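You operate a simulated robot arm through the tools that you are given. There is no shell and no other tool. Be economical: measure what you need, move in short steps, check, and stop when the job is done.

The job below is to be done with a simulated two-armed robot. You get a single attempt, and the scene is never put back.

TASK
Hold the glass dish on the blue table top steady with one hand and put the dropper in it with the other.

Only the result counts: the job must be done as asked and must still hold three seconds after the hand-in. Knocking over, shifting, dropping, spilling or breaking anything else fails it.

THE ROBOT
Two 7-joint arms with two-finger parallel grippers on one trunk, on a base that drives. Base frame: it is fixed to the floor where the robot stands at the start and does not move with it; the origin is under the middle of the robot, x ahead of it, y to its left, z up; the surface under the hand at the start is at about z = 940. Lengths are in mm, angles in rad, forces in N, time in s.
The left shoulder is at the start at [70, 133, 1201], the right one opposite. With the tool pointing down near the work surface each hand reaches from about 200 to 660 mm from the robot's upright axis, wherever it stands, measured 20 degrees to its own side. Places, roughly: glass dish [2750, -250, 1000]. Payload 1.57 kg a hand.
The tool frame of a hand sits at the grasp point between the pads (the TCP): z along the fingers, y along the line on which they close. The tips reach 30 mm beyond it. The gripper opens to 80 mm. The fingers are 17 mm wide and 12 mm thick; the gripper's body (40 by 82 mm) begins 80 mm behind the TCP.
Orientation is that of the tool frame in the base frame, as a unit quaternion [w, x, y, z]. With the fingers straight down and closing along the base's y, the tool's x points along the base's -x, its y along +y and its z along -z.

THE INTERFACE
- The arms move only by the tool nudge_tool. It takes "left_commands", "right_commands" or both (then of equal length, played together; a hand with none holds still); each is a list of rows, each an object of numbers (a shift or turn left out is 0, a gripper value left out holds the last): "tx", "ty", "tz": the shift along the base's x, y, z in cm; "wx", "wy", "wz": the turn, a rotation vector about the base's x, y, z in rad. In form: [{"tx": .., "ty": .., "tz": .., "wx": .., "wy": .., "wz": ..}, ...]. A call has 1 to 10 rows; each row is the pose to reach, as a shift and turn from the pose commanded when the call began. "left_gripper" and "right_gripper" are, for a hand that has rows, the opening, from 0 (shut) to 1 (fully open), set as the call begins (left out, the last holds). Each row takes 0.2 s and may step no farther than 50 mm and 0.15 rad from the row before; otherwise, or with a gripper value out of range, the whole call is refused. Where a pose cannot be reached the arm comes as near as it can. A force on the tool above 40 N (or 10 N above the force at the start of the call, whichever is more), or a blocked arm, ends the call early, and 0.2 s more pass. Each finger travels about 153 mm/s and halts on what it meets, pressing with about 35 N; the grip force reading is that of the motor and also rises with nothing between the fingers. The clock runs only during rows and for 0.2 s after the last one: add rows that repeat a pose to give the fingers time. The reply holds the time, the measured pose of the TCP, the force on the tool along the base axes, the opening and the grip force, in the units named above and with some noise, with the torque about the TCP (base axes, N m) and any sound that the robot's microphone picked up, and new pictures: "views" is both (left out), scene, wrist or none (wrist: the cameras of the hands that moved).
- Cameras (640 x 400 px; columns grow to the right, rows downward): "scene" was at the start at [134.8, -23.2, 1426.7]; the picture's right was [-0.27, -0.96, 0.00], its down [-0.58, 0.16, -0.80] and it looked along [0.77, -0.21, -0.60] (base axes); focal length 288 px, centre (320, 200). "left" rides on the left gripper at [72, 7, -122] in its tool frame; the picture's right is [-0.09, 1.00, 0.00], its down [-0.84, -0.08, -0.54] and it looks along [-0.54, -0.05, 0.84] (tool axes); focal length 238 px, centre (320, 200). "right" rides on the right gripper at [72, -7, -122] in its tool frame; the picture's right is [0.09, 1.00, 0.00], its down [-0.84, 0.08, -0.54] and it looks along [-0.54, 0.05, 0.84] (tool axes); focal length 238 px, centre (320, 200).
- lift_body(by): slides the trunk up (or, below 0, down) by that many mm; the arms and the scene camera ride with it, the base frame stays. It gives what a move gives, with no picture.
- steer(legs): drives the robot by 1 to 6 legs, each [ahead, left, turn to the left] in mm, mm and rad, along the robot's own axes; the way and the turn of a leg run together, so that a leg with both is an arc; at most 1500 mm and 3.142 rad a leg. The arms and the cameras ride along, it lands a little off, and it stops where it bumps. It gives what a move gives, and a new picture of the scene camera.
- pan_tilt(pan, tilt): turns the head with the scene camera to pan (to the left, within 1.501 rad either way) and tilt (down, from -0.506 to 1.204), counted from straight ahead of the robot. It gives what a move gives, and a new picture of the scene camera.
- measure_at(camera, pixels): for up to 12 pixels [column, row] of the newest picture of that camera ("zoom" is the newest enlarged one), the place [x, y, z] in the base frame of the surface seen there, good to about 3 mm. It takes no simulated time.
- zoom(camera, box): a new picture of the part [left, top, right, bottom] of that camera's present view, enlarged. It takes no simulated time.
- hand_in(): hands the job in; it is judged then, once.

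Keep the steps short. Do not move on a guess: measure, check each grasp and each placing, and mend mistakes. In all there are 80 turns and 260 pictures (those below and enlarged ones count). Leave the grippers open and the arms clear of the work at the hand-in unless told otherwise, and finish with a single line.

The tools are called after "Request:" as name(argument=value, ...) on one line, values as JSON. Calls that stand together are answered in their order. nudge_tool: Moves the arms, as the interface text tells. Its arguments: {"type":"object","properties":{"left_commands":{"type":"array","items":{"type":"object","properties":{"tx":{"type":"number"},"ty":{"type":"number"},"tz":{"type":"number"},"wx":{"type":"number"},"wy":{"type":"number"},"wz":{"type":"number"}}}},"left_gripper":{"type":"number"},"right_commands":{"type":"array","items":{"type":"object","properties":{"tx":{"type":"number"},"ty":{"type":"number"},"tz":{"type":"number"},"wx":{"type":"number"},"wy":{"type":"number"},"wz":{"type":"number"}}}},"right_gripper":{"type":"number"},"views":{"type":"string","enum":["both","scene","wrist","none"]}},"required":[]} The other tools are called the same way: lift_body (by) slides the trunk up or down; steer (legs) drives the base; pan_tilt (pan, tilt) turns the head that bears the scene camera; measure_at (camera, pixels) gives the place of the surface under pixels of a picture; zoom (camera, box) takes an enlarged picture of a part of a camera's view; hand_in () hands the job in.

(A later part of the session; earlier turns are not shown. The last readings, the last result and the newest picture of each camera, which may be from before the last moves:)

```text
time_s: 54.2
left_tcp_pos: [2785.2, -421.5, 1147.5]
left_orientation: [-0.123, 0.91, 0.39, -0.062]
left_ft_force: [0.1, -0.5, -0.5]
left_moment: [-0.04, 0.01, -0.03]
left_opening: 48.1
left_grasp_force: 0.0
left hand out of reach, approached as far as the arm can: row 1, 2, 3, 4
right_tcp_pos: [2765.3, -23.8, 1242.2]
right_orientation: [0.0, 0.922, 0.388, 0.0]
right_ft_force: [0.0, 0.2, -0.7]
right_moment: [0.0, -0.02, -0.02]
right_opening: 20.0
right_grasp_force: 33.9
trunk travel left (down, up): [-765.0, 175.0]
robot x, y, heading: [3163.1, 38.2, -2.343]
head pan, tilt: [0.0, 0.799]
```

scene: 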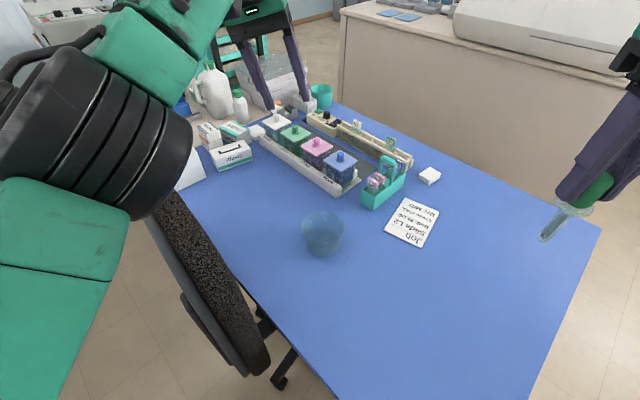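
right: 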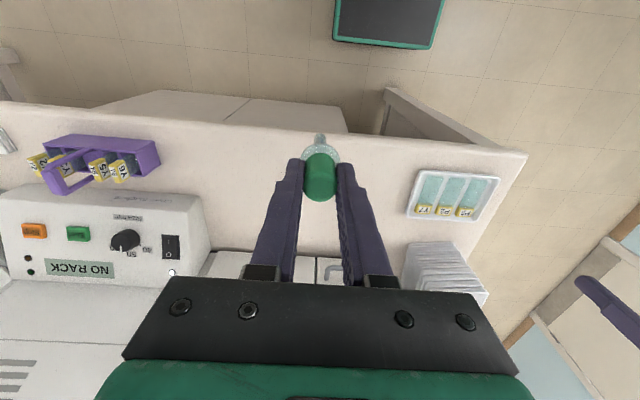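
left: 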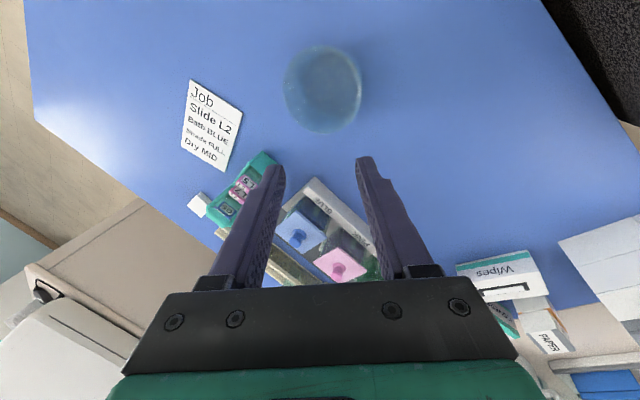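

Still slightly reach-limited at this height. The reach should improve lower down, so I'll go down another 70 mm.

Request:
nudge_tool(left_commands=[{"tz": -3}, {"tz": -6}, {"tz": -7}, {"tz": -7}], views="both")

```text
time_s: 55.2
left_tcp_pos: [2777.3, -416.5, 1106.3]
left_orientation: [-0.111, 0.919, 0.373, -0.063]
left_ft_force: [-0.8, -0.1, -0.5]
left_moment: [0.01, -0.01, 0.0]
left_opening: 48.3
left_grasp_force: 0.0
left hand out of reach, approached as far as the arm can: row 2, 3
right_tcp_pos: [2766.1, -23.2, 1241.9]
right_orientation: [0.0, 0.921, 0.389, -0.001]
right_ft_force: [0.5, -0.3, 0.1]
right_moment: [0.01, -0.02, 0.0]
right_opening: 19.7
right_grasp_force: 33.7
trunk travel left (down, up): [-765.0, 175.0]
robot x, y, heading: [3162.0, 36.8, -2.338]
head pan, tilt: [0.0, 0.799]
```

scene: 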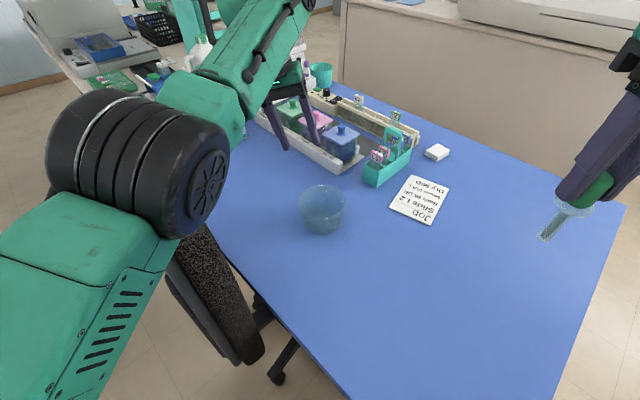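
left: 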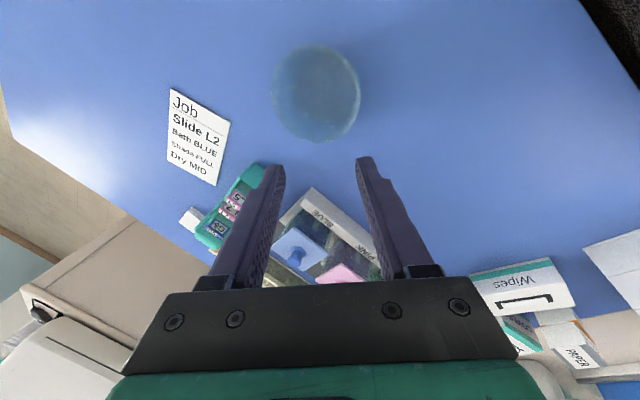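

Now at (2777,−416,1106). I'll shift to be over the left rim point (2794,−410) and go down to z ≈ 1030.

Request:
nudge_tool(left_commands=[{"tx": 0.9, "ty": 0.3, "tz": -2.5}, {"tx": 1.7, "ty": 0.6, "tz": -5}, {"tx": 1.7, "ty": 0.6, "tz": -7.6}, {"tx": 1.7, "ty": 0.6, "tz": -7.6}], views="wrist")

```text
time_s: 56.2
left_tcp_pos: [2804.8, -413.7, 998.0]
left_orientation: [-0.115, 0.915, 0.385, -0.049]
left_ft_force: [-0.3, 0.0, 0.6]
left_moment: [-0.01, -0.01, -0.02]
left_opening: 48.0
left_grasp_force: 0.0
right_tcp_pos: [2764.9, -23.2, 1243.8]
right_orientation: [0.0, 0.921, 0.389, 0.001]
right_ft_force: [0.5, 0.9, -0.8]
right_moment: [-0.01, -0.02, -0.04]
right_opening: 19.6
right_grasp_force: 34.0
trunk travel left (down, up): [-765.0, 175.0]
robot x, y, heading: [3162.7, 35.6, -2.342]
head pan, tilt: [0.0, 0.799]
```

left: 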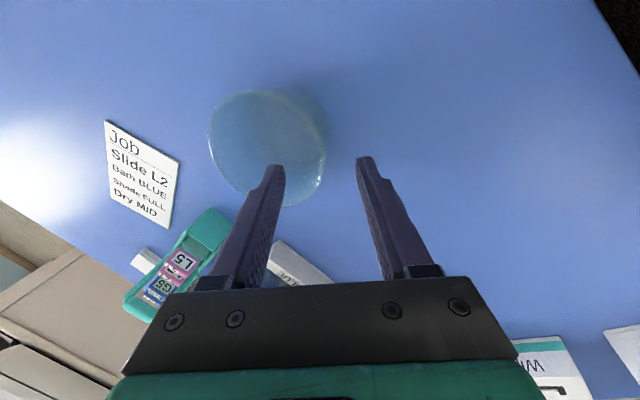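

Now the pose is reached: TCP (2805,−414,998), with the tips near 969, still above the rim at 943. I'll measure the rim from the left wrist camera.

Request:
measure_at(camera="left", pixels=[[327, 150], [210, 135], [262, 91], [322, 185], [325, 130], [213, 155], [230, 100], [300, 205], [310, 105], [272, 150], [268, 91], [320, 120]])

Request:
zoom(camera="left", box=[190, 75, 400, 215])

```text
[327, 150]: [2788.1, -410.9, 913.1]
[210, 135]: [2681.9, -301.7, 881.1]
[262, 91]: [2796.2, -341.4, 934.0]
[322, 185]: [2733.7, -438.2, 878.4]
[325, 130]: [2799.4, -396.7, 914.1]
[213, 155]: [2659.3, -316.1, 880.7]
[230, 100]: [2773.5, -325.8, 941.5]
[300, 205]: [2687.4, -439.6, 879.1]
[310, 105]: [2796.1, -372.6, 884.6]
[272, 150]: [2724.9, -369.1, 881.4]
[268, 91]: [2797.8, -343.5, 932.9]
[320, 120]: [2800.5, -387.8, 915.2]
```

```text
2.86 times, centred on (295, 145) of left
```

zoom: 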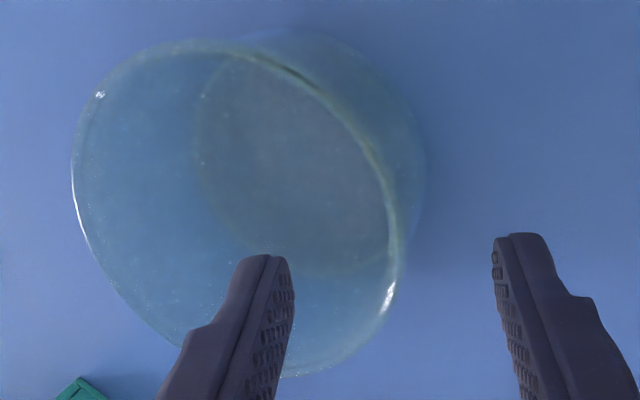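

The rim circle works out to centre ≈ (2763,−370) with its left point near (2797,−407). The finger midline falls within about 3 mm of the wall. I'll descend along the finger axis so the wall sits between the fingers.

Request:
nudge_tool(left_commands=[{"tx": -0.2, "ty": 0.2, "tz": -1.5}, {"tx": -0.45, "ty": 0.43, "tz": -3.2}, {"tx": -0.69, "ty": 0.65, "tz": -4.6}, {"tx": -0.69, "ty": 0.65, "tz": -4.6}], views="both")

```text
time_s: 57.2
left_tcp_pos: [2797.6, -407.5, 953.9]
left_orientation: [-0.114, 0.914, 0.386, -0.048]
left_ft_force: [0.3, -0.3, -0.5]
left_moment: [-0.01, 0.0, -0.02]
left_opening: 47.9
left_grasp_force: 0.1
right_tcp_pos: [2765.3, -23.1, 1242.3]
right_orientation: [0.0, 0.921, 0.389, 0.0]
right_ft_force: [-1.0, 0.7, -0.7]
right_moment: [0.0, 0.0, 0.0]
right_opening: 19.7
right_grasp_force: 33.7
trunk travel left (down, up): [-765.0, 175.0]
robot x, y, heading: [3160.5, 40.2, -2.348]
head pan, tilt: [0.0, 0.799]
```

scene: 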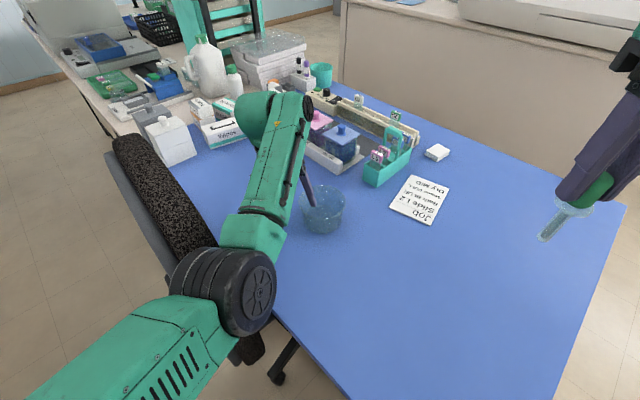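
left: 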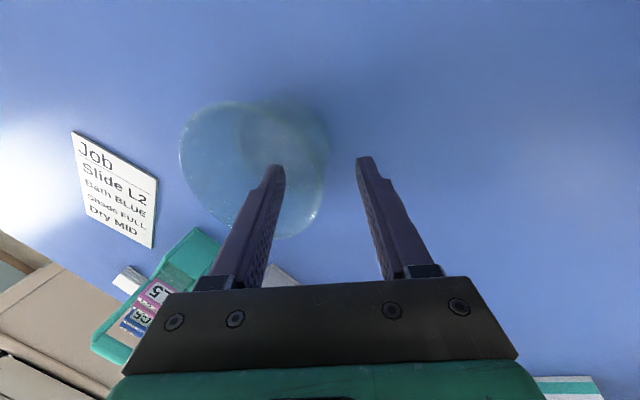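

The rim wall, near (322,190), lies midway between the fingers at columns 283 and 360. I'll close gently on it.

Request:
nudge_tool(left_commands=[{}, {}, {}, {}], left_gripper=0.0, views="both")

```text
time_s: 58.2
left_tcp_pos: [2796.3, -407.3, 953.2]
left_orientation: [-0.115, 0.914, 0.386, -0.048]
left_ft_force: [-0.1, -0.6, 0.4]
left_moment: [-0.06, -0.07, -0.03]
left_opening: 5.0
left_grasp_force: 25.5
right_tcp_pos: [2765.7, -23.9, 1243.7]
right_orientation: [0.0, 0.921, 0.39, 0.0]
right_ft_force: [-0.4, -0.2, -0.5]
right_moment: [0.0, -0.05, 0.01]
right_opening: 19.8
right_grasp_force: 34.0
trunk travel left (down, up): [-765.0, 175.0]
robot x, y, heading: [3160.0, 38.5, -2.34]
head pan, tilt: [0.0, 0.799]
```

scene: 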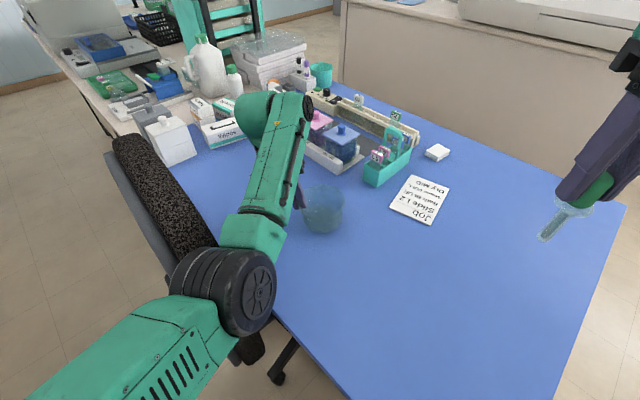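
left: 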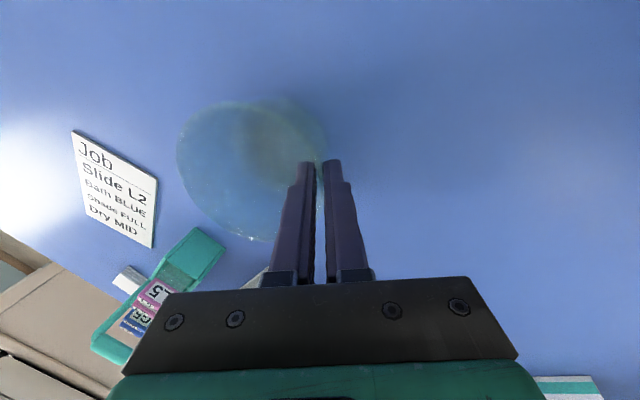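

The rim wall is held (5 mm opening, 25 N), and the dish stands flat. Before bringing the right hand in, I'll measure where the left forearm and elbow lie and check the dropper in the right hand.

Request:
measure_at(camera="scene", pixels=[[270, 290], [275, 240], [290, 200], [310, 110], [260, 105], [280, 150], [225, 290], [302, 195], [320, 190], [322, 232], [345, 205]])

Request:
zoom(camera="scene", box=[520, 90, 640, 250])

Request:
measure_at(camera="zoom", pixels=[[320, 200], [300, 270]])

```text
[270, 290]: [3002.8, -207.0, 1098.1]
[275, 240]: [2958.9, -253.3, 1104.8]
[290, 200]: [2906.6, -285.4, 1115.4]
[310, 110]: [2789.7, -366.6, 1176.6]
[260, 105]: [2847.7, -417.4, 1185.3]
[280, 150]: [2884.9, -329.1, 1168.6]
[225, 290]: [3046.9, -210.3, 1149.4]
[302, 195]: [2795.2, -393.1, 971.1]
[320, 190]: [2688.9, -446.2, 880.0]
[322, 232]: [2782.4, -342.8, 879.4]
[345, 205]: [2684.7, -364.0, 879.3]
```

```text
2.50 times, centred on (580, 170) of scene
```

zoom: 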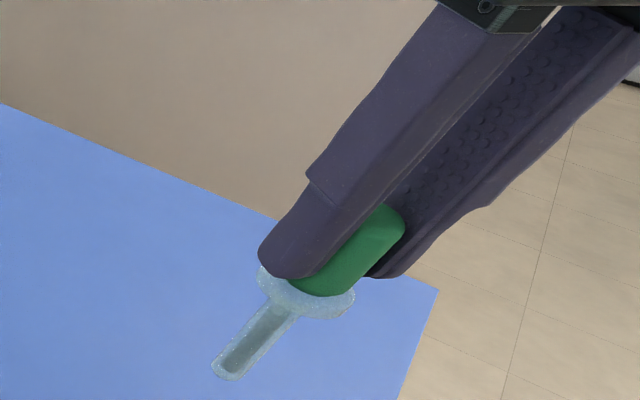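

```text
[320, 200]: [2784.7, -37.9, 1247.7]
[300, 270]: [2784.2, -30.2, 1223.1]
```

Left wrist is to the left of the dish from z≈1130 up, so I'll bring the right hand in from the right, leaned 0.35 rad outward. First waypoint is 100 mm right of the dish centre at z≈1103, which puts the dropper tip near 1015.

Request:
nudge_tool(right_commands=[{"tx": -0.5, "ty": -3, "tz": -1}, {"tx": -1.2, "ty": -6.5, "tz": -3, "wx": -0.04, "wy": -0.04}, {"tx": -2, "ty": -10, "tz": -5, "wx": -0.08, "wy": -0.08}, {"tx": -3, "ty": -13.5, "tz": -7, "wx": -0.12, "wy": -0.12}, {"tx": -4, "ty": -17, "tz": -9, "wx": -0.16, "wy": -0.16}, {"tx": -5, "ty": -20.5, "tz": -11, "wx": -0.2, "wy": -0.2}, {"tx": -6.2, "ty": -24, "tz": -12.5, "wx": -0.243, "wy": -0.25}, {"tx": -7.4, "ty": -27.6, "tz": -14, "wx": -0.243, "wy": -0.25}, {"tx": -7.4, "ty": -27.6, "tz": -14, "wx": -0.243, "wy": -0.25}])

```text
time_s: 60.2
left_tcp_pos: [2799.0, -407.9, 953.8]
left_orientation: [-0.116, 0.914, 0.385, -0.049]
left_ft_force: [0.2, 0.0, -2.6]
left_moment: [-0.02, -0.06, -0.03]
left_opening: 5.3
left_grasp_force: 25.9
right_tcp_pos: [2699.7, -273.9, 1101.6]
right_orientation: [0.16, 0.908, 0.382, 0.066]
right_ft_force: [0.9, -0.2, 0.5]
right_moment: [0.02, 0.03, 0.02]
right_opening: 19.7
right_grasp_force: 33.4
right hand out of reach, approached as far as the arm can: row 8, 9
trunk travel left (down, up): [-765.0, 175.0]
robot x, y, heading: [3162.3, 36.9, -2.34]
head pan, tilt: [0.0, 0.799]
```

scene: 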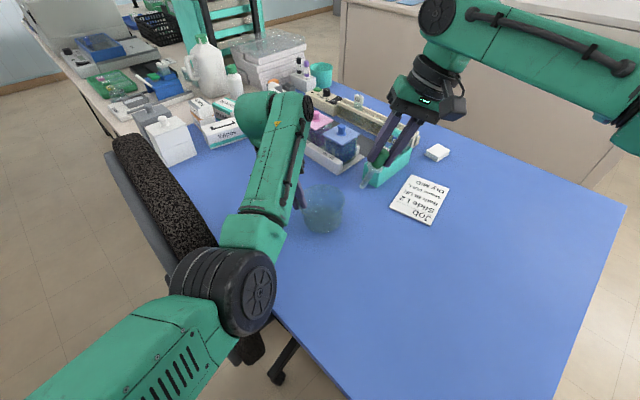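
right: 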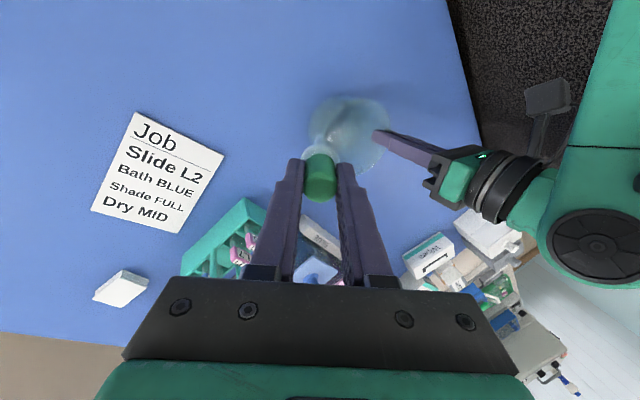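

The right hand is at (2700,−274,1102), slightly short because of reach. I'll move halfway toward the dish and lower it to z≈1055, with the tip still above the rim, and check.

Request:
nudge_tool(right_commands=[{"tx": 1.2, "ty": -1.2, "tz": -1.5}, {"tx": 2.4, "ty": -2.4, "tz": -3}, {"tx": 3.6, "ty": -3.5, "tz": -4.5}, {"tx": 3.6, "ty": -3.5, "tz": -4.5}])

```text
time_s: 61.2
left_tcp_pos: [2797.6, -407.5, 954.0]
left_orientation: [-0.115, 0.914, 0.386, -0.049]
left_ft_force: [-0.7, 0.1, -0.7]
left_moment: [-0.1, -0.08, -0.02]
left_opening: 5.1
left_grasp_force: 24.8
right_tcp_pos: [2740.6, -286.2, 1059.7]
right_orientation: [0.16, 0.907, 0.383, 0.068]
right_ft_force: [0.0, -0.1, -0.1]
right_moment: [0.0, -0.01, 0.01]
right_opening: 19.7
right_grasp_force: 33.3
right hand out of reach, approached as far as the arm can: row 1, 2, 3, 4
trunk travel left (down, up): [-765.0, 175.0]
robot x, y, heading: [3163.6, 33.9, -2.341]
head pan, tilt: [0.0, 0.799]
```

scene: 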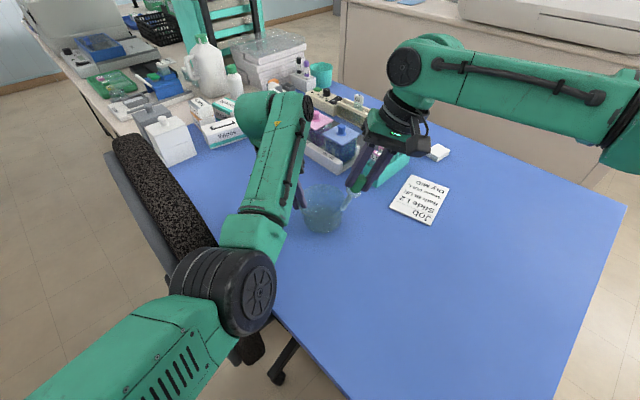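
right: 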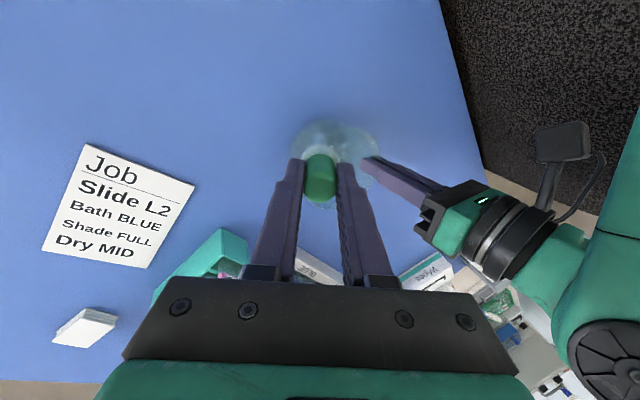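

The right hand stalled about 50 mm short. I'll test whether less tilt (0.2 rad) lets it reach the commanded spot, keeping it well right of the left wrist.

Request:
nudge_tool(right_commands=[{"wx": 0.05, "wy": 0.05}, {"wx": 0.104, "wy": 0.107}, {"wx": 0.104, "wy": 0.107}], views="none")

```text
time_s: 62.0
left_tcp_pos: [2796.8, -407.9, 954.3]
left_orientation: [-0.114, 0.914, 0.386, -0.048]
left_ft_force: [-0.2, -0.8, -1.0]
left_moment: [-0.05, -0.07, -0.01]
left_opening: 5.0
left_grasp_force: 24.8
right_tcp_pos: [2741.8, -268.6, 1058.6]
right_orientation: [0.091, 0.917, 0.386, 0.039]
right_ft_force: [0.2, 0.0, 0.4]
right_moment: [0.0, -0.01, 0.0]
right_opening: 19.6
right_grasp_force: 33.7
right hand out of reach, approached as far as the arm can: row 1, 2, 3
trunk travel left (down, up): [-765.0, 175.0]
robot x, y, heading: [3164.6, 34.9, -2.338]
head pan, tilt: [0.0, 0.799]
```

Reducing tilt made it worse, so the limit is distance from the right shoulder at this height. I'll release the dish, lift the left hand out, raise the trunk so both hands work lower relative to the shoulders, and re-grip. The right hand goes back to the 0.35 tilt meanwhile.

Request:
nudge_tool(left_commands=[{}, {}, {}], left_gripper=0.55, right_commands=[{"wx": -0.05, "wy": -0.05}, {"wx": -0.104, "wy": -0.107}, {"wx": -0.104, "wy": -0.107}], views="none")

Request:
nudge_tool(left_commands=[{"tx": 0.3, "ty": -0.3, "tz": 1.6}, {"tx": 0.7, "ty": -0.65, "tz": 4}, {"tx": 0.9, "ty": -0.9, "tz": 5}, {"tx": 0.9, "ty": -0.9, "tz": 5}], views="both")

```text
time_s: 62.8
left_tcp_pos: [2797.8, -409.5, 953.6]
left_orientation: [-0.116, 0.914, 0.386, -0.048]
left_ft_force: [0.3, 0.2, 0.3]
left_moment: [0.01, 0.0, 0.0]
left_opening: 43.9
left_grasp_force: 0.2
right_tcp_pos: [2741.9, -268.5, 1058.6]
right_orientation: [0.16, 0.907, 0.383, 0.067]
right_ft_force: [0.1, -0.5, -0.2]
right_moment: [0.03, 0.02, 0.02]
right_opening: 19.5
right_grasp_force: 34.0
trunk travel left (down, up): [-765.0, 175.0]
robot x, y, heading: [3162.9, 42.4, -2.339]
head pan, tilt: [0.0, 0.799]
```

```text
time_s: 63.8
left_tcp_pos: [2805.9, -418.2, 1005.9]
left_orientation: [-0.115, 0.914, 0.387, -0.048]
left_ft_force: [0.1, 0.3, 1.1]
left_moment: [0.0, 0.0, -0.04]
left_opening: 44.0
left_grasp_force: 0.0
right_tcp_pos: [2741.9, -268.6, 1058.6]
right_orientation: [0.16, 0.908, 0.382, 0.067]
right_ft_force: [-0.1, 0.7, 0.0]
right_moment: [0.01, 0.03, 0.02]
right_opening: 19.7
right_grasp_force: 33.8
trunk travel left (down, up): [-765.0, 175.0]
robot x, y, heading: [3160.7, 38.1, -2.345]
head pan, tilt: [0.0, 0.799]
```

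scene: 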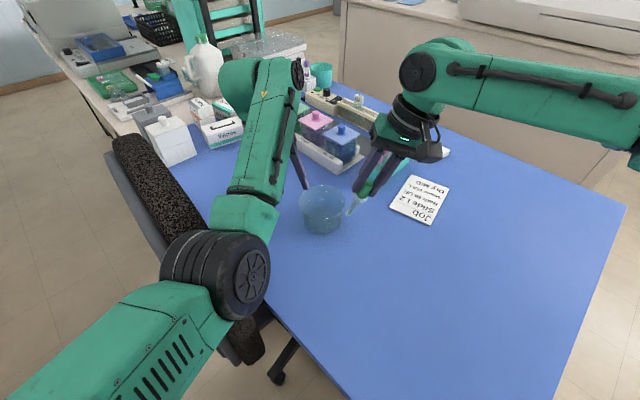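
left: 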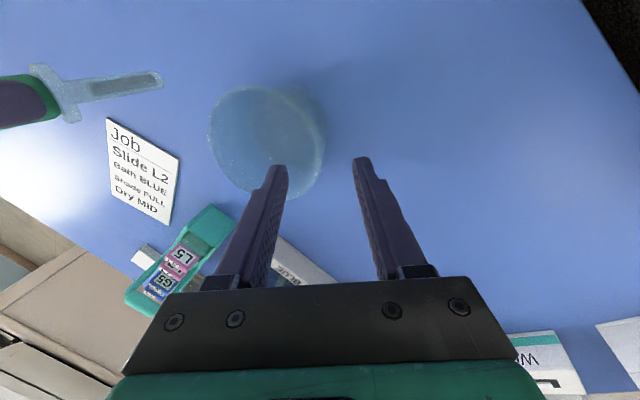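

Both hands are clear of the dish and it hasn't moved. I'll raise the trunk 90 mm and drive 35 mm closer; the measured gaps to the chair and table panel are over 50 mm.

Request:
lift_body(by=90)

Request:
steer(legs=[[35, 0, 0]])

```text
time_s: 65.0
left_tcp_pos: [2806.1, -418.4, 1095.0]
left_orientation: [-0.116, 0.914, 0.386, -0.049]
left_ft_force: [-0.9, 0.0, -0.3]
left_moment: [-0.04, 0.03, 0.01]
left_opening: 44.1
left_grasp_force: 0.0
right_tcp_pos: [2741.7, -269.2, 1148.6]
right_orientation: [0.16, 0.907, 0.383, 0.067]
right_ft_force: [-0.3, -0.4, -0.8]
right_moment: [-0.02, 0.01, 0.0]
right_opening: 20.3
right_grasp_force: 33.7
trunk travel left (down, up): [-855.0, 85.0]
robot x, y, heading: [3162.5, 37.4, -2.344]
head pan, tilt: [0.0, 0.799]
```

```text
time_s: 65.9
left_tcp_pos: [2785.9, -438.4, 1099.4]
left_orientation: [-0.114, 0.914, 0.385, -0.052]
left_ft_force: [0.8, 0.5, 0.0]
left_moment: [-0.06, 0.08, -0.01]
left_opening: 44.2
left_grasp_force: 0.1
right_tcp_pos: [2723.5, -288.4, 1154.0]
right_orientation: [0.161, 0.907, 0.383, 0.064]
right_ft_force: [0.1, 0.0, 0.5]
right_moment: [-0.02, 0.07, 0.0]
right_opening: 19.8
right_grasp_force: 33.7
trunk travel left (down, up): [-855.0, 85.0]
robot x, y, heading: [3136.8, 10.9, -2.342]
head pan, tilt: [0.0, 0.799]
```

scene: 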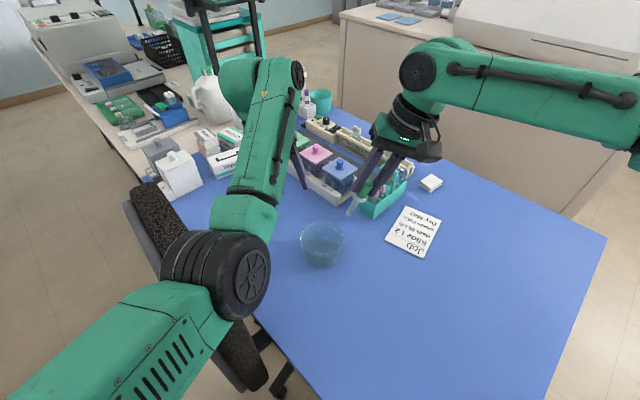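

Both z readings rose about 5 mm after the drive. I'll re-read the state and check that the table and dish haven't moved.

Request:
nudge_tool(left_commands=[{}, {}], right_commands=[{}, {}], views="both")

Request:
measure_at(camera="scene", pixels=[[322, 267], [420, 320], [605, 238], [300, 345], [150, 200], [230, 350]])

```text
time_s: 66.5
left_tcp_pos: [2782.4, -441.2, 1097.4]
left_orientation: [-0.114, 0.914, 0.386, -0.05]
left_ft_force: [0.5, -0.7, 0.7]
left_moment: [-0.04, 0.01, -0.01]
left_opening: 43.9
left_grasp_force: 0.0
right_tcp_pos: [2718.0, -292.3, 1150.6]
right_orientation: [0.16, 0.908, 0.382, 0.067]
right_ft_force: [0.2, 0.8, -0.7]
right_moment: [-0.03, 0.0, -0.01]
right_opening: 19.9
right_grasp_force: 33.8
trunk travel left (down, up): [-855.0, 85.0]
robot x, y, heading: [3136.3, 11.9, -2.343]
head pan, tilt: [0.0, 0.799]
```

scene: 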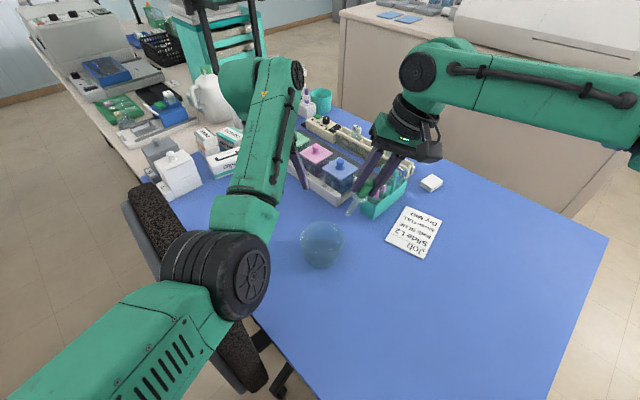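
right: 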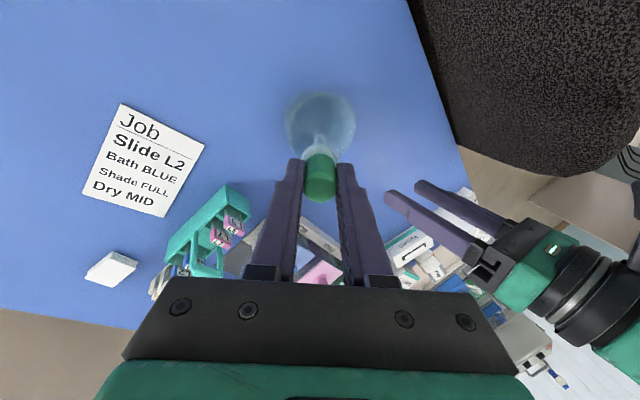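
left: 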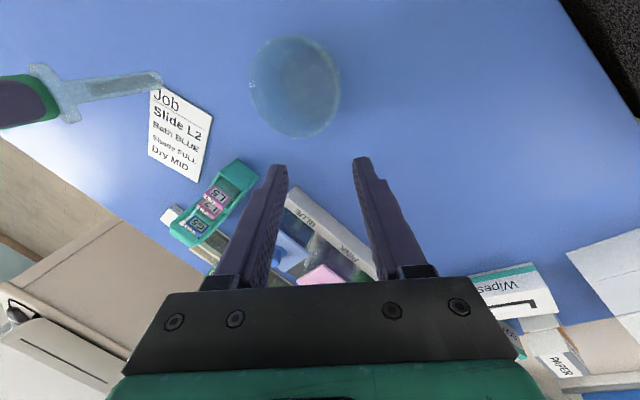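

```text
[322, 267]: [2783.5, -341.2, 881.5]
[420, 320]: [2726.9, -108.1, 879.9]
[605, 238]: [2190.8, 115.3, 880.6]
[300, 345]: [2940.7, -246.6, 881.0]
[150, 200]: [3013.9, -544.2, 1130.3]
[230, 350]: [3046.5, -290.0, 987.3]
```

Nothing else moved: the dish front bottom edge and the chair back are where they were. I'll bring the left hand back above the rim point, and at the same time the right hand to the pre-position right of centre at z≈1060.

Request:
nudge_tool(left_commands=[{"tx": 0.6, "ty": 0.6, "tz": -2.3}, {"tx": 1.2, "ty": 1.2, "tz": -4.6}, {"tx": 1.8, "ty": 1.8, "tz": -6.9}, {"tx": 2.4, "ty": 2.4, "tz": -9.2}, {"tx": 2.4, "ty": 2.4, "tz": -9.2}], right_commands=[{"tx": 0, "ty": -0.9, "tz": -2.2}, {"tx": 0.1, "ty": -1.8, "tz": -4.5}, {"tx": 0.2, "ty": -2.7, "tz": -6.7}, {"tx": 0.2, "ty": -3.6, "tz": -9}, {"tx": 0.2, "ty": -3.6, "tz": -9}], views="both")

```text
time_s: 67.7
left_tcp_pos: [2809.8, -431.1, 1010.7]
left_orientation: [-0.106, 0.912, 0.392, -0.053]
left_ft_force: [-0.1, 0.1, -0.4]
left_moment: [-0.02, -0.03, 0.03]
left_opening: 43.9
left_grasp_force: 0.1
right_tcp_pos: [2724.2, -297.6, 1069.9]
right_orientation: [0.16, 0.907, 0.383, 0.067]
right_ft_force: [0.1, -0.3, 0.1]
right_moment: [0.02, -0.02, -0.01]
right_opening: 19.9
right_grasp_force: 33.8
right hand out of reach, approached as far as the arm can: row 2, 3, 4, 5
trunk travel left (down, up): [-855.0, 85.0]
robot x, y, heading: [3137.0, 7.8, -2.347]
head pan, tilt: [0.0, 0.799]
```

scene: 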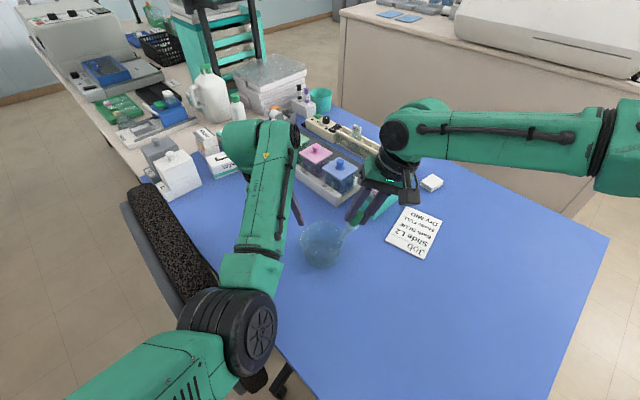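
right: 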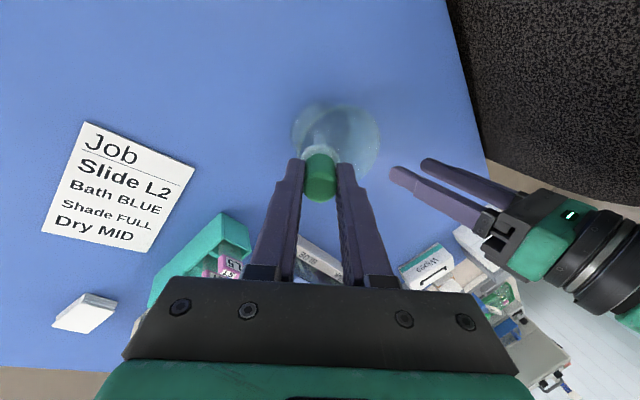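
left: 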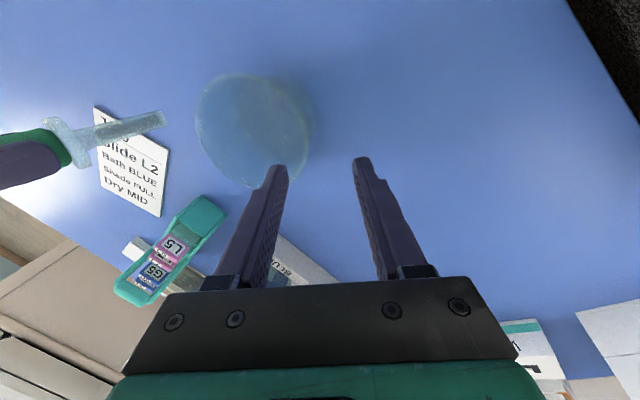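

The right hand is still short. Its elbow looks swung far out, at (620,150), unlike the left's. I'll measure the joint positions to understand the posture.

Request:
measure_at(camera="scene", pixels=[[610, 150], [630, 140], [395, 135], [500, 130], [380, 180], [245, 330], [225, 300], [270, 140]])

Request:
pan_tilt(pan=-0.7, tilt=0.7)

```text
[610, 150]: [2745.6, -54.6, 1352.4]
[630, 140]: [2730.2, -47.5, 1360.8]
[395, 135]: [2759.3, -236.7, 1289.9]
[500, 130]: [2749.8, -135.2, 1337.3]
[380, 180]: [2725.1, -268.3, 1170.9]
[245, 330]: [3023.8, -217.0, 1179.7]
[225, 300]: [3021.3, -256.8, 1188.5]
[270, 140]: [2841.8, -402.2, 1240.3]
```

```text
time_s: 68.8
left_tcp_pos: [2810.0, -430.6, 1006.5]
left_orientation: [-0.104, 0.913, 0.392, -0.049]
left_ft_force: [-0.5, 0.2, -0.1]
left_moment: [0.01, -0.01, 0.01]
left_opening: 44.0
left_grasp_force: 0.1
right_tcp_pos: [2724.5, -298.7, 1069.1]
right_orientation: [0.161, 0.907, 0.383, 0.068]
right_ft_force: [-0.1, -0.6, -0.6]
right_moment: [0.01, 0.01, -0.02]
right_opening: 19.7
right_grasp_force: 33.6
trunk travel left (down, up): [-855.0, 85.0]
robot x, y, heading: [3137.2, 9.3, -2.345]
head pan, tilt: [-0.7, 0.7]
```

scene: 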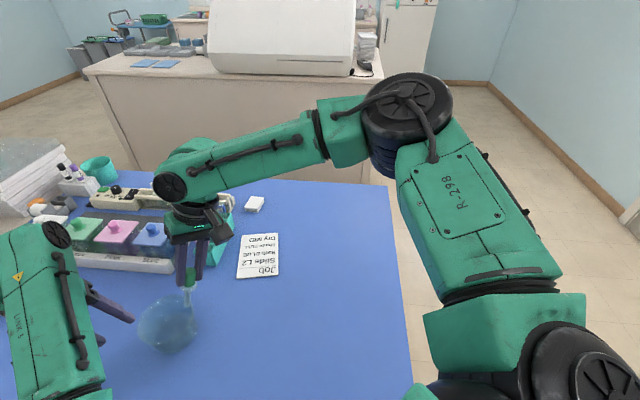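

The right arm isn't stretched. Its elbow points out to the right, so the wrist is what limits it. The dropper is round, so I can turn the right gripper 0.6 rad about its own finger axis to suit the forearm direction.

Request:
nudge_tool(right_commands=[{"wx": -0.0295, "wy": 0.0287, "wz": 0.1126}, {"wx": -0.059, "wy": 0.0574, "wz": 0.2252}, {"wx": -0.0885, "wy": 0.0861, "wz": 0.3378}, {"wx": -0.118, "wy": 0.1148, "wz": 0.4504}, {"wx": -0.1476, "wy": 0.1434, "wz": 0.563}, {"wx": -0.1476, "wy": 0.1434, "wz": 0.563}], views="scene")

```text
time_s: 70.2
left_tcp_pos: [2811.1, -429.3, 1005.2]
left_orientation: [-0.106, 0.912, 0.394, -0.048]
left_ft_force: [0.7, -0.3, 0.1]
left_moment: [0.0, -0.02, 0.01]
left_opening: 44.0
left_grasp_force: 0.0
right_tcp_pos: [2725.0, -298.1, 1070.5]
right_orientation: [0.173, 0.753, 0.634, 0.017]
right_ft_force: [0.2, 0.0, 0.4]
right_moment: [-0.02, -0.01, -0.01]
right_opening: 19.7
right_grasp_force: 34.1
trunk travel left (down, up): [-855.0, 85.0]
robot x, y, heading: [3136.5, 10.9, -2.342]
head pan, tilt: [-0.7, 0.7]
```

scene: 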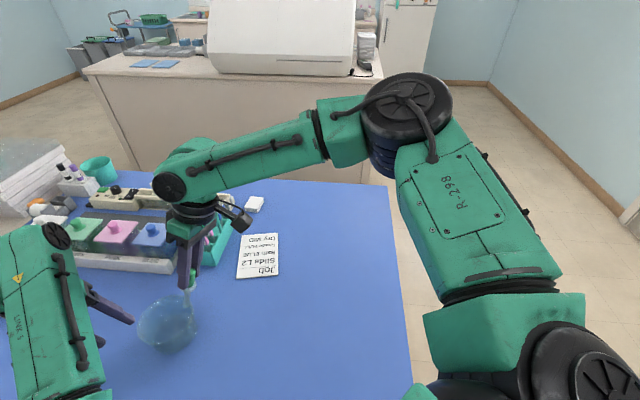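

The turn worked. Now I'll try moving 30 mm in −y, slightly lower, towards the dish's right side.

Request:
nudge_tool(right_commands=[{"tx": -0.2, "ty": -1.5, "tz": -0.5}, {"tx": -0.5, "ty": -3, "tz": -1}, {"tx": -0.5, "ty": -3, "tz": -1}], views="none")

```text
time_s: 71.0
left_tcp_pos: [2811.6, -429.3, 1004.3]
left_orientation: [-0.106, 0.912, 0.393, -0.048]
left_ft_force: [0.2, 0.3, 0.8]
left_moment: [0.0, -0.04, 0.03]
left_opening: 43.9
left_grasp_force: 0.2
right_tcp_pos: [2725.9, -297.9, 1069.8]
right_orientation: [0.173, 0.754, 0.633, 0.017]
right_ft_force: [-0.9, 0.4, 0.1]
right_moment: [0.02, 0.01, -0.02]
right_opening: 20.0
right_grasp_force: 33.9
right hand out of reach, approached as far as the arm can: row 1, 2, 3
trunk travel left (down, up): [-855.0, 85.0]
robot x, y, heading: [3135.2, 11.7, -2.347]
head pan, tilt: [-0.7, 0.7]
```

Still stuck, so the elbow posture is the limit. The left arm reached by coming forward with its elbow inside. I'll copy that: raise and retract the right hand to about 310 ahead and 95 right, undoing the yaw, then extend forward.

Request:
nudge_tool(right_commands=[{"tz": 4}, {"tz": 8, "tx": 0.8, "ty": 1, "wx": 0.0295, "wy": -0.0287, "wz": -0.1126}, {"tz": 12, "tx": 2, "ty": 2.3, "wx": 0.059, "wy": -0.0574, "wz": -0.2252}, {"tz": 15, "tx": 4, "ty": 4.6, "wx": 0.0885, "wy": -0.0861, "wz": -0.3378}, {"tz": 18, "tx": 6, "ty": 7, "wx": 0.118, "wy": -0.1148, "wz": -0.4504}, {"tz": 20, "tx": 8, "ty": 9.3, "wx": 0.1476, "wy": -0.1434, "wz": -0.563}, {"tz": 22, "tx": 10.2, "ty": 11.9, "wx": 0.1476, "wy": -0.1434, "wz": -0.563}, {"tz": 23, "tx": 12.8, "ty": 15, "wx": 0.1476, "wy": -0.1434, "wz": -0.563}, {"tz": 23, "tx": 12.8, "ty": 15, "wx": 0.1476, "wy": -0.1434, "wz": -0.563}], views="scene")

```text
time_s: 73.0
left_tcp_pos: [2811.2, -430.9, 1004.0]
left_orientation: [-0.107, 0.912, 0.394, -0.047]
left_ft_force: [-0.5, 0.0, -0.2]
left_moment: [0.02, -0.04, -0.01]
left_opening: 43.7
left_grasp_force: 0.1
right_tcp_pos: [2852.2, -148.4, 1300.6]
right_orientation: [0.16, 0.908, 0.382, 0.068]
right_ft_force: [-0.2, 0.4, -0.2]
right_moment: [0.01, -0.02, 0.0]
right_opening: 19.7
right_grasp_force: 33.6
trunk travel left (down, up): [-855.0, 85.0]
robot x, y, heading: [3138.9, 9.6, -2.347]
head pan, tilt: [-0.7, 0.7]
```

scene: 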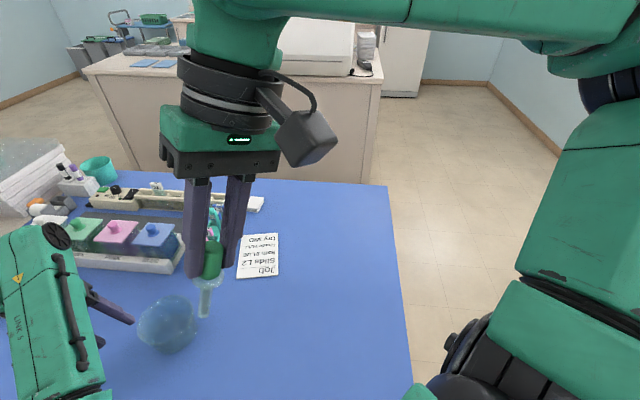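

Retracted. Now I'll extend the right hand forward about 230 mm at z≈1300, easing the tilt to 0.25, and look at the elbow.

Request:
nudge_tool(right_commands=[{"tx": -2.1, "ty": -2.6, "wx": 0.035, "wy": 0.036}, {"tx": -4.2, "ty": -5.1, "wx": 0.07, "wy": 0.072}, {"tx": -6.3, "ty": -7.7, "wx": 0.07, "wy": 0.072}, {"tx": -8.4, "ty": -10.2, "wx": 0.07, "wy": 0.072}, {"tx": -10.5, "ty": -12.8, "wx": 0.07, "wy": 0.072}, {"tx": -12.6, "ty": -15.3, "wx": 0.07, "wy": 0.072}, {"tx": -14.6, "ty": -17.9, "wx": 0.07, "wy": 0.072}, {"tx": -14.6, "ty": -17.9, "wx": 0.07, "wy": 0.072}], views="scene")

```text
time_s: 74.8
left_tcp_pos: [2811.5, -431.2, 1004.0]
left_orientation: [-0.107, 0.912, 0.393, -0.047]
left_ft_force: [-0.1, 0.0, 0.0]
left_moment: [0.0, 0.0, -0.01]
left_opening: 43.9
left_grasp_force: 0.0
right_tcp_pos: [2736.8, -272.6, 1294.7]
right_orientation: [0.114, 0.915, 0.385, 0.049]
right_ft_force: [-0.1, 0.1, -0.5]
right_moment: [0.02, 0.0, -0.01]
right_opening: 19.7
right_grasp_force: 33.2
right hand out of reach, approached as far as the arm can: row 5, 6, 7, 8
trunk travel left (down, up): [-855.0, 85.0]
robot x, y, heading: [3137.2, 10.2, -2.343]
head pan, tilt: [-0.7, 0.7]
```

scene: 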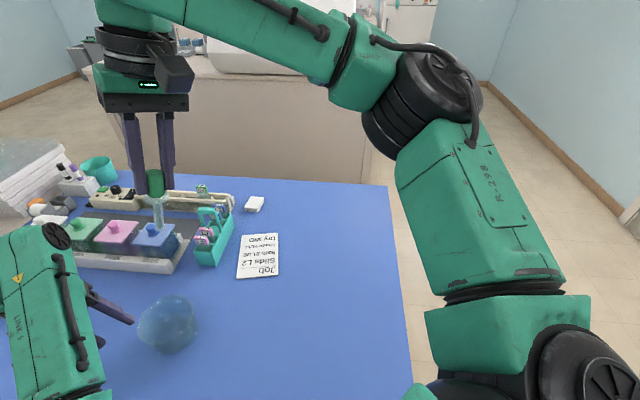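

The right elbow still swings out, and the hand's useful range is toward its own side. So I'll turn the robot 0.33 rad left in place, which puts the dish about 19° to the right. First I'll raise and draw back the left hand so it clears the chair during the turn.

Request:
nudge_tool(left_commands=[{"tz": 4}, {"tz": 8, "tx": 0.7, "ty": 0.7}, {"tz": 12, "tx": 2, "ty": 2}, {"tz": 16, "tx": 4, "ty": 4}, {"tz": 20, "tx": 6, "ty": 6}, {"tz": 23, "tx": 8, "ty": 8}, {"tz": 26, "tx": 10, "ty": 10}, {"tz": 28, "tx": 12, "ty": 12}, {"tz": 28, "tx": 12, "ty": 12}], right_commands=[{}, {}, {}, {"tx": 1, "ty": 1}, {"tx": 2, "ty": 2}, {"tx": 3, "ty": 3}, {"tx": 4, "ty": 4}, {"tx": 4, "ty": 4}, {"tx": 4, "ty": 4}], views="none")

Request:
pan_tilt(pan=0.0, tilt=0.8)

```text
time_s: 76.8
left_tcp_pos: [2793.6, -422.0, 1296.3]
left_orientation: [-0.115, 0.914, 0.385, -0.049]
left_ft_force: [0.3, -0.7, -0.3]
left_moment: [-0.04, 0.04, 0.01]
left_opening: 43.9
left_grasp_force: 0.0
left hand out of reach, approached as far as the arm can: row 2, 3, 4, 5, 6, 7, 8, 9
right_tcp_pos: [2777.1, -234.9, 1295.9]
right_orientation: [0.114, 0.915, 0.384, 0.048]
right_ft_force: [0.1, 1.0, -0.6]
right_moment: [-0.01, -0.02, -0.03]
right_opening: 19.8
right_grasp_force: 33.0
trunk travel left (down, up): [-855.0, 85.0]
robot x, y, heading: [3130.9, 10.1, -2.34]
head pan, tilt: [-0.7, 0.7]
```

```text
time_s: 77.8
left_tcp_pos: [2794.7, -422.0, 1296.1]
left_orientation: [-0.116, 0.914, 0.386, -0.048]
left_ft_force: [1.2, 0.3, -0.7]
left_moment: [0.0, -0.02, 0.0]
left_opening: 44.0
left_grasp_force: 0.0
right_tcp_pos: [2777.3, -234.7, 1294.9]
right_orientation: [0.113, 0.915, 0.385, 0.048]
right_ft_force: [0.1, -0.3, -0.8]
right_moment: [-0.02, 0.04, 0.0]
right_opening: 19.9
right_grasp_force: 34.5
trunk travel left (down, up): [-855.0, 85.0]
robot x, y, heading: [3141.3, 11.7, -2.343]
head pan, tilt: [0.0, 0.799]
```

scene: 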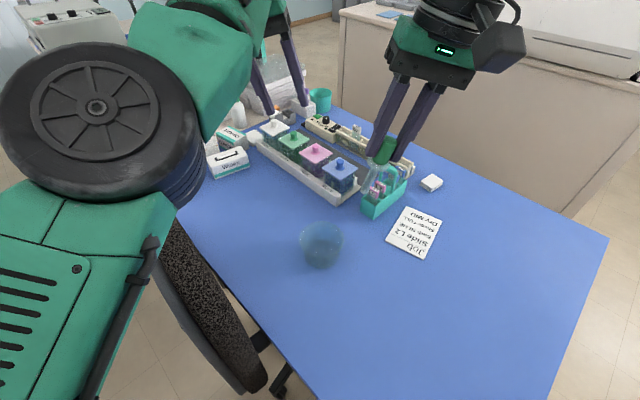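

The left hand is high (z 1296). I'll draw it back another 150 mm, then turn 0.33 rad left.

Request:
nudge_tool(left_commands=[{"tx": 2, "ty": 2}, {"tx": 4, "ty": 4}, {"tx": 6, "ty": 6}, {"tx": 8, "ty": 8}, {"tx": 10, "ty": 10}, {"tx": 10, "ty": 10}], views="none")

Request:
steer(legs=[[0, 0, 0.33]])

```text
time_s: 79.2
left_tcp_pos: [2800.9, -413.2, 1316.8]
left_orientation: [-0.116, 0.914, 0.386, -0.047]
left_ft_force: [0.1, 0.0, 0.2]
left_moment: [0.01, -0.01, 0.02]
left_opening: 43.7
left_grasp_force: 0.1
left hand out of reach, approached as far as the arm can: row 1, 2, 3, 4, 5, 6
right_tcp_pos: [2777.5, -235.5, 1296.2]
right_orientation: [0.114, 0.914, 0.386, 0.048]
right_ft_force: [0.3, 0.0, -0.1]
right_moment: [0.01, 0.01, 0.01]
right_opening: 19.4
right_grasp_force: 33.1
trunk travel left (down, up): [-855.0, 85.0]
robot x, y, heading: [3138.8, 12.8, -2.342]
head pan, tilt: [0.0, 0.799]
```

```text
time_s: 80.7
left_tcp_pos: [2955.3, -498.0, 1317.4]
left_orientation: [-0.106, 0.839, 0.529, -0.066]
left_ft_force: [0.2, -0.1, 0.4]
left_moment: [0.02, -0.03, -0.03]
left_opening: 43.7
left_grasp_force: 0.0
right_tcp_pos: [2874.1, -336.1, 1296.9]
right_orientation: [0.105, 0.84, 0.529, 0.066]
right_ft_force: [0.5, 0.1, 0.1]
right_moment: [0.03, 0.01, 0.02]
right_opening: 19.7
right_grasp_force: 34.0
trunk travel left (down, up): [-855.0, 85.0]
robot x, y, heading: [3135.4, 14.3, -2.016]
head pan, tilt: [0.0, 0.799]
```

scene: 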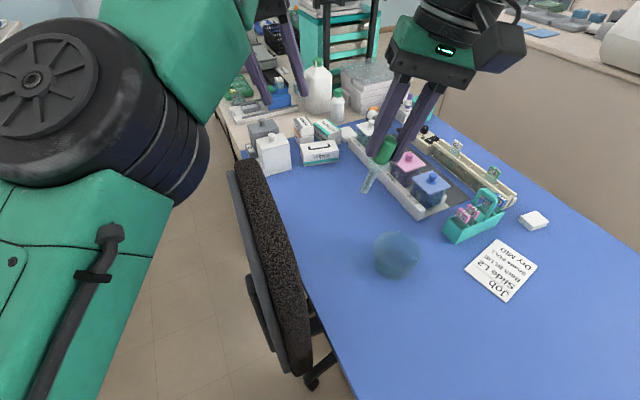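

The turn worked, but the left hand seems stuck near a joint limit at this height with its outward tilt. I'll take the left tilt out first and see whether it moves freely.

Request:
nudge_tool(left_commands=[{"wx": -0.054, "wy": -0.113}, {"wx": -0.108, "wy": -0.2255}, {"wx": -0.108, "wy": -0.2255}, {"wx": -0.108, "wy": -0.2255, "tx": 0.8, "ty": 1.7}, {"wx": -0.108, "wy": -0.2255, "tx": 2.1, "ty": 4.5}, {"wx": -0.108, "wy": -0.2255, "tx": 2.1, "ty": 4.5}], views="scene")

```text
time_s: 82.0
left_tcp_pos: [2957.9, -488.5, 1312.4]
left_orientation: [0.0, 0.846, 0.534, 0.0]
left_ft_force: [0.4, 0.6, 0.1]
left_moment: [0.01, 0.0, -0.03]
left_opening: 43.9
left_grasp_force: 0.1
left hand out of reach, approached as far as the arm can: row 1, 2, 3, 4, 5, 6
right_tcp_pos: [2876.3, -336.0, 1295.4]
right_orientation: [0.104, 0.84, 0.529, 0.066]
right_ft_force: [-0.6, -0.7, -0.4]
right_moment: [-0.02, 0.0, -0.01]
right_opening: 19.6
right_grasp_force: 33.2
trunk travel left (down, up): [-855.0, 85.0]
robot x, y, heading: [3135.6, 14.9, -2.018]
head pan, tilt: [0.0, 0.799]
```

scene: 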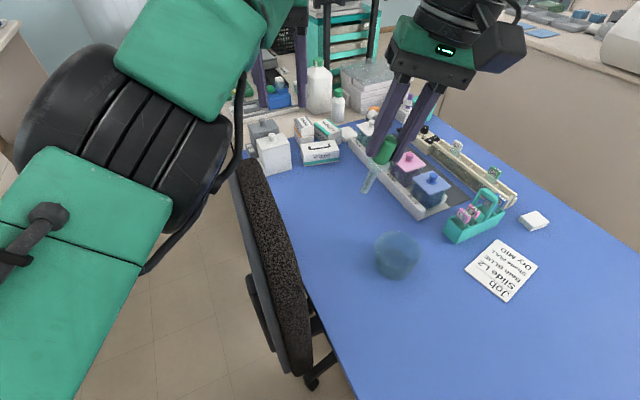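

The tilt came out, but the position barely changed. Earlier, lowering freed the posture, so I'll lower the left hand 90 mm (tips stay above the 1130 chair top) and see.

Request:
nudge_tool(left_commands=[{"tz": -3}, {"tz": -6}, {"tz": -9}, {"tz": -9}, {"tz": -9}], views="none")

```text
time_s: 83.2
left_tcp_pos: [2938.8, -514.2, 1233.8]
left_orientation: [0.0, 0.846, 0.532, 0.001]
left_ft_force: [0.8, -0.5, 0.3]
left_moment: [0.02, -0.01, -0.01]
left_opening: 44.1
left_grasp_force: 0.0
left hand out of reach, approached as far as the arm can: row 1, 2, 3, 4, 5
right_tcp_pos: [2875.2, -337.2, 1296.0]
right_orientation: [0.104, 0.839, 0.53, 0.066]
right_ft_force: [-0.9, -0.9, 0.6]
right_moment: [-0.01, -0.01, -0.03]
right_opening: 19.6
right_grasp_force: 33.7
trunk travel left (down, up): [-855.0, 85.0]
robot x, y, heading: [3135.0, 8.3, -2.018]
head pan, tilt: [0.0, 0.799]
```

The left hand moves outward as it goes down. I need the arm geometry, so I'll take a fresh view and measure the left and right elbows.

Request:
pan_tilt(pan=0.35, tilt=0.6)

```text
time_s: 84.1
left_tcp_pos: [2939.7, -515.1, 1233.9]
left_orientation: [0.0, 0.846, 0.533, 0.001]
left_ft_force: [-0.4, 0.0, 0.3]
left_moment: [-0.02, 0.01, -0.01]
left_opening: 44.0
left_grasp_force: 0.0
right_tcp_pos: [2876.0, -337.0, 1296.5]
right_orientation: [0.104, 0.839, 0.529, 0.066]
right_ft_force: [-0.4, 0.0, -0.9]
right_moment: [-0.01, 0.03, -0.05]
right_opening: 20.0
right_grasp_force: 33.6
trunk travel left (down, up): [-855.0, 85.0]
robot x, y, heading: [3138.8, 13.7, -2.02]
head pan, tilt: [0.351, 0.6]
```

scene: 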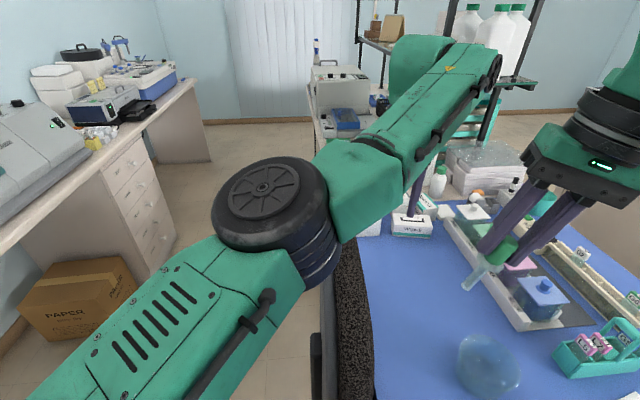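

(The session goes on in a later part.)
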